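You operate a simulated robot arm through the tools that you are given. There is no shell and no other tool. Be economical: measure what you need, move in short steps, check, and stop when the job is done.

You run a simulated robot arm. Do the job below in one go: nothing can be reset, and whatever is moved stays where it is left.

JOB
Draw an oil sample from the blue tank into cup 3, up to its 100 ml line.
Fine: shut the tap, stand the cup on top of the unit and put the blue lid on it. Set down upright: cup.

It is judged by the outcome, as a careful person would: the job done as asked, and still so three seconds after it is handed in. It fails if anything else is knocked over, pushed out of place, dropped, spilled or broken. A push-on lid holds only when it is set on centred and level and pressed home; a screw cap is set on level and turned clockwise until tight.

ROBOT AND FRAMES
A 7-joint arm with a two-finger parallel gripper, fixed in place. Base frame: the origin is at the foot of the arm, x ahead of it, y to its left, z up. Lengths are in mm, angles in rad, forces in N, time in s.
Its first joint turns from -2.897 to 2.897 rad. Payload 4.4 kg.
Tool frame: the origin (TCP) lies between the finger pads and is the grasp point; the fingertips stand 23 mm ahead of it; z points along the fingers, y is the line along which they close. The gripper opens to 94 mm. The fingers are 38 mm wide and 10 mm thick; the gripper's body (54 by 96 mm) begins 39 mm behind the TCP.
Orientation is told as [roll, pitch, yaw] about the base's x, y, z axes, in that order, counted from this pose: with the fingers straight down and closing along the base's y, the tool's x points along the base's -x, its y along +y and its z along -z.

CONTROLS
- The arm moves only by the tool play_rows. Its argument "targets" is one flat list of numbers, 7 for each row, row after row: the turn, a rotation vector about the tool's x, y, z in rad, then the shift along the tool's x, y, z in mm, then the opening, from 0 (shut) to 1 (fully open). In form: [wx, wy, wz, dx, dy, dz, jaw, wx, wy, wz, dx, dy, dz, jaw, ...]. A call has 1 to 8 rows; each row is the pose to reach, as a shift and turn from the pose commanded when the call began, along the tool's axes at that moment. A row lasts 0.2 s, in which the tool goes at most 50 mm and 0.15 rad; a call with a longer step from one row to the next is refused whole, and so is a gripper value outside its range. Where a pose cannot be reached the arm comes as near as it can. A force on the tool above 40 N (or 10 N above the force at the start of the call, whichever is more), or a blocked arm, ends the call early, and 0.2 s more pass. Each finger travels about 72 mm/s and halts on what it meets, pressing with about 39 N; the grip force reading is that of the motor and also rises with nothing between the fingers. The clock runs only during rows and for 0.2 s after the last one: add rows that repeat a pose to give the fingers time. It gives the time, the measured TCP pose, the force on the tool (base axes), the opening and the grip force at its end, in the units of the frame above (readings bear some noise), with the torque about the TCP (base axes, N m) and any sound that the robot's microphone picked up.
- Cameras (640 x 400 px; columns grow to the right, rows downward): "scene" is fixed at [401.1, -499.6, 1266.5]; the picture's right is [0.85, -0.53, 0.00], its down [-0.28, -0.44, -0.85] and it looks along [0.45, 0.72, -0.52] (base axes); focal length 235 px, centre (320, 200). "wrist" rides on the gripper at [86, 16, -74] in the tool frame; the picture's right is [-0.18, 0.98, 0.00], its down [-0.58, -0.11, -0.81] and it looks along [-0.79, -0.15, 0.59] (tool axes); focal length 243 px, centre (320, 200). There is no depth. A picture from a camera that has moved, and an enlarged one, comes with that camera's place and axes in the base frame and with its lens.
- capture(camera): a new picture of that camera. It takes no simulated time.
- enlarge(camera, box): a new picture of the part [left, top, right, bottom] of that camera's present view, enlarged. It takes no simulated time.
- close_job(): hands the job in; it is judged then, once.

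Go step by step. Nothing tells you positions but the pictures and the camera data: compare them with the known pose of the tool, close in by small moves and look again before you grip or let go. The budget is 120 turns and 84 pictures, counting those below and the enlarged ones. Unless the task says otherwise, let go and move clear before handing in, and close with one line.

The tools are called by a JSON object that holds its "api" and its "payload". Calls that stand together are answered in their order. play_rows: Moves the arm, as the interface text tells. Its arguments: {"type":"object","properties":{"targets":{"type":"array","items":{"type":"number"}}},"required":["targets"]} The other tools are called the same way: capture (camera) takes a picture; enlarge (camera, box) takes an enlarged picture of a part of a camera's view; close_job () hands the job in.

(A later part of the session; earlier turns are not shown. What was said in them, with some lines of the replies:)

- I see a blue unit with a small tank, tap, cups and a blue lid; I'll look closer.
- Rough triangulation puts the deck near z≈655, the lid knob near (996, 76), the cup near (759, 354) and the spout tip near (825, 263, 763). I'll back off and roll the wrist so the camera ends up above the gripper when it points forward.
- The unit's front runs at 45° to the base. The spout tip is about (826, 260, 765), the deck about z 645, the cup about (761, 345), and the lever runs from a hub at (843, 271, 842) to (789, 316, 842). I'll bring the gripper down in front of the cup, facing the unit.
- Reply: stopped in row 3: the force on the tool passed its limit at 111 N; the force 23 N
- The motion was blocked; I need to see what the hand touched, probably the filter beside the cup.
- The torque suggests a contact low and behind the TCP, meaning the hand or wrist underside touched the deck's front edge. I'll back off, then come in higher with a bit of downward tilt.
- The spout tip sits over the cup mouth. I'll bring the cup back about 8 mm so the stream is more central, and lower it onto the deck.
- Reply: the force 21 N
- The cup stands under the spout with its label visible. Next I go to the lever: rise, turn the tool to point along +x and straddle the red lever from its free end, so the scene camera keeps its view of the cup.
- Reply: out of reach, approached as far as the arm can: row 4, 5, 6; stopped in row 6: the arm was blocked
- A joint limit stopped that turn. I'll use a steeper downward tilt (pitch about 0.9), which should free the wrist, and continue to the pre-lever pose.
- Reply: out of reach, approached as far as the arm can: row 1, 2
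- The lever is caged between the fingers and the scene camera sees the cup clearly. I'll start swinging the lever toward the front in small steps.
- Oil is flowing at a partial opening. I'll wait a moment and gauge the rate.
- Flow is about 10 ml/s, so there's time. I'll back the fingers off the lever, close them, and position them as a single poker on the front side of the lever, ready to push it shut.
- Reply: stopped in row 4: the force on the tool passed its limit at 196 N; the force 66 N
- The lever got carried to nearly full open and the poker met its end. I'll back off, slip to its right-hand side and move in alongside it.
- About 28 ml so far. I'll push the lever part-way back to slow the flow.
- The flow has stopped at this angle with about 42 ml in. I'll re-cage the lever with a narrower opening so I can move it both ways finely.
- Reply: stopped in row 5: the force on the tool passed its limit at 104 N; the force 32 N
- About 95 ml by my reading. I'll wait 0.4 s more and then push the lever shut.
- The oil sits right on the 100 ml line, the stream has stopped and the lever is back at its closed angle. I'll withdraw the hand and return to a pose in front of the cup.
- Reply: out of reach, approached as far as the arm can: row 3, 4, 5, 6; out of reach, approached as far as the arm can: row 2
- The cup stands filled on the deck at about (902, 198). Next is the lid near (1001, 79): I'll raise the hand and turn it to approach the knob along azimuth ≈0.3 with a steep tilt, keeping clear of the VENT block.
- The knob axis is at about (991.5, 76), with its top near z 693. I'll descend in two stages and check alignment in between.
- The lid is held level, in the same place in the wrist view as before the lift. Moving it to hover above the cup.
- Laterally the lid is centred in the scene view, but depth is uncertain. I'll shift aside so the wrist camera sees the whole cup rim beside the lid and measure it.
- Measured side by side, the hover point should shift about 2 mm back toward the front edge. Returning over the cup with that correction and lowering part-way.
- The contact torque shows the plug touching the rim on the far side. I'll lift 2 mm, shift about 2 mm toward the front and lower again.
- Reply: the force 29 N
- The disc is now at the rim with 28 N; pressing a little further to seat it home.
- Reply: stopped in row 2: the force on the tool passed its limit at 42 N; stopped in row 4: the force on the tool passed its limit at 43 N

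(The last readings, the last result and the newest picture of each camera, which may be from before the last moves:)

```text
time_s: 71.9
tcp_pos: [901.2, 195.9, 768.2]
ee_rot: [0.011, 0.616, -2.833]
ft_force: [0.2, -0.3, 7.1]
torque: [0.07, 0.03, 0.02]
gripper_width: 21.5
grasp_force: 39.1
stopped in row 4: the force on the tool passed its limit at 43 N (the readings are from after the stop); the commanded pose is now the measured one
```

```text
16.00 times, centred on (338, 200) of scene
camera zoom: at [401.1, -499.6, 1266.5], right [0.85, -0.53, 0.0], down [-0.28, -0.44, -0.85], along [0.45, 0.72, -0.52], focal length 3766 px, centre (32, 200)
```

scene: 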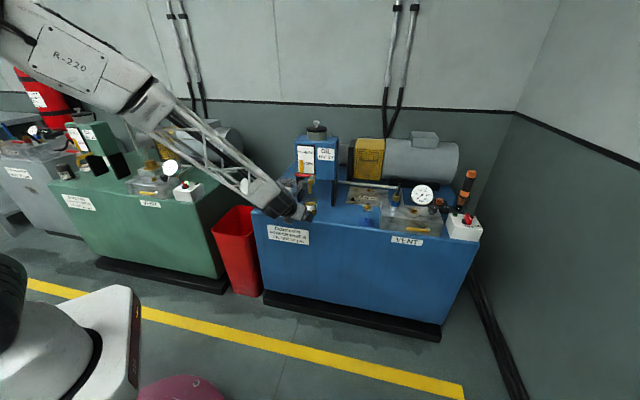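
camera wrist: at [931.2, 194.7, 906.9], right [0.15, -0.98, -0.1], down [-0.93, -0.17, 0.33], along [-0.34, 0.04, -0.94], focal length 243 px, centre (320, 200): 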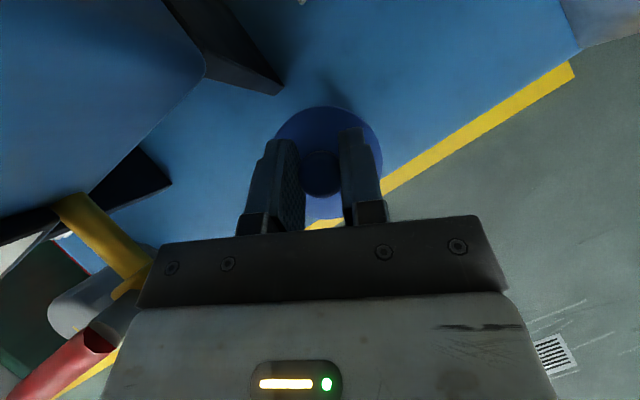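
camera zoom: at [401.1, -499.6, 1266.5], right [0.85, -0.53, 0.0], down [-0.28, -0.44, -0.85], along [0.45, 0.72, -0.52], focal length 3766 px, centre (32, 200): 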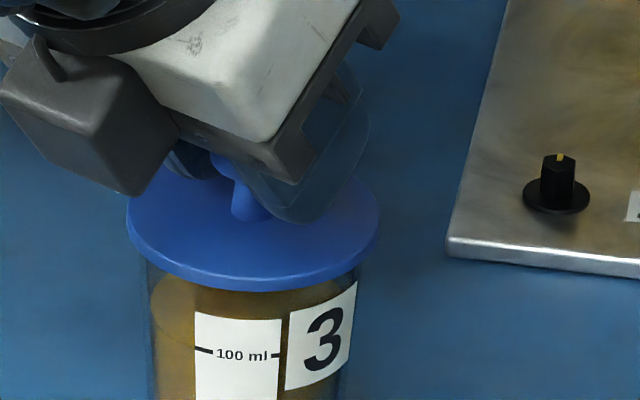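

The disc underside looks flush with the rim after two presses above 40 N. I'll release the knob and lift clear to check.

{"api": "play_rows", "payload": {"targets": [0, 0, 0, 0, 0, 0, 0.2, 0, 0, 0, 0, 0, 0, 0.35, 0, 0, 0, 0, 0, 0, 0.5, 0, 0, 0, 0, 0, 0, 0.5, 0, 0, 0, 14, 0, -20, 0.5, 0, 0, 0, 34, 0, -49, 0.5]}}

{"api": "enlarge", "payload": {"camera": "scene", "box": [326, 188, 350, 212]}}

{"api": "capture", "payload": {"camera": "wrist"}}

```text
time_s: 73.3
tcp_pos: [899.8, 195.7, 824.0]
ee_rot: [0.011, 0.612, -2.834]
ft_force: [0.3, -0.3, -0.5]
torque: [0.01, -0.03, -0.01]
gripper_width: 46.8
grasp_force: 0.0
```

```text
16.00 times, centred on (338, 200) of scene
camera zoom: at [401.1, -499.6, 1266.5], right [0.85, -0.53, 0.0], down [-0.28, -0.44, -0.85], along [0.45, 0.72, -0.52], focal length 3766 px, centre (32, 200)
```

zoom: 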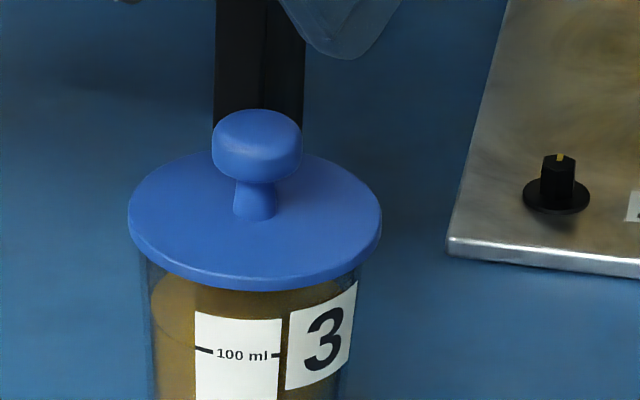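

```text
3 pictures are left
camera wrist: at [930.7, 188.4, 935.1], right [0.15, -0.98, -0.1], down [-0.93, -0.17, 0.32], along [-0.34, 0.04, -0.94], focal length 243 px, centre (320, 200)
```

wrist: 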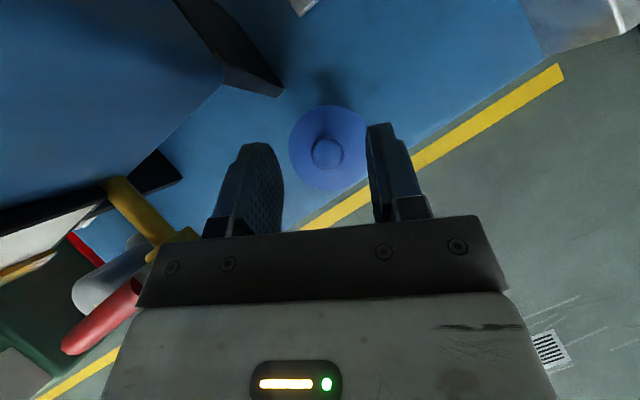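

The lid is level, centred and flush. I'll move further up and take a last look at the scene.

{"api": "play_rows", "payload": {"targets": [0, 0, 0, 22, 0, -32, 0.5, 0, 0, 0, 45.8, 0, -65.6, 0.5, 0, 0, 0, 60, 20, -85, 0.5, 0, 0, 0, 60, 20, -85, 0.5]}}

{"api": "enlarge", "payload": {"camera": "scene", "box": [250, 120, 450, 250]}}

```text
time_s: 74.3
tcp_pos: [906.4, 179.1, 929.1]
ee_rot: [0.013, 0.614, -2.834]
ft_force: [0.0, 1.1, -0.2]
torque: [0.0, 0.02, 0.01]
gripper_width: 47.0
grasp_force: 0.2
```

```text
3.08 times, centred on (350, 185) of scene
camera zoom: at [401.1, -499.6, 1266.5], right [0.85, -0.53, 0.0], down [-0.28, -0.44, -0.85], along [0.45, 0.72, -0.52], focal length 724 px, centre (228, 246)
```

zoom: 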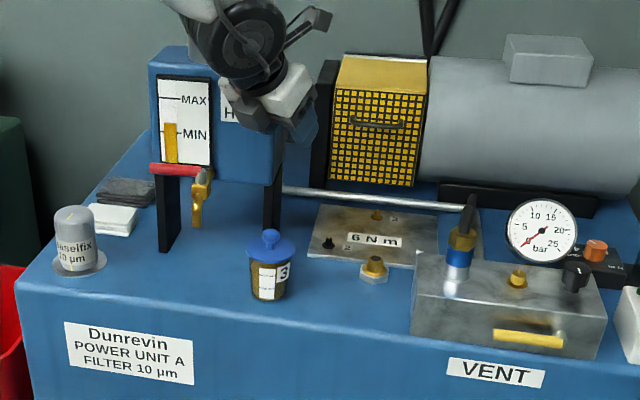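

Everything else looks undisturbed. The tap is shut, and the lidded cup stands upright on the unit with the arm clear, so I'm handing in.

{"api": "close_job", "payload": {}}

```text
The job is handed in.
```

Cup 3 is filled to about its 100 ml line from the blue tank, the tap is shut, and the cup stands upright on the unit with the blue lid pressed on.
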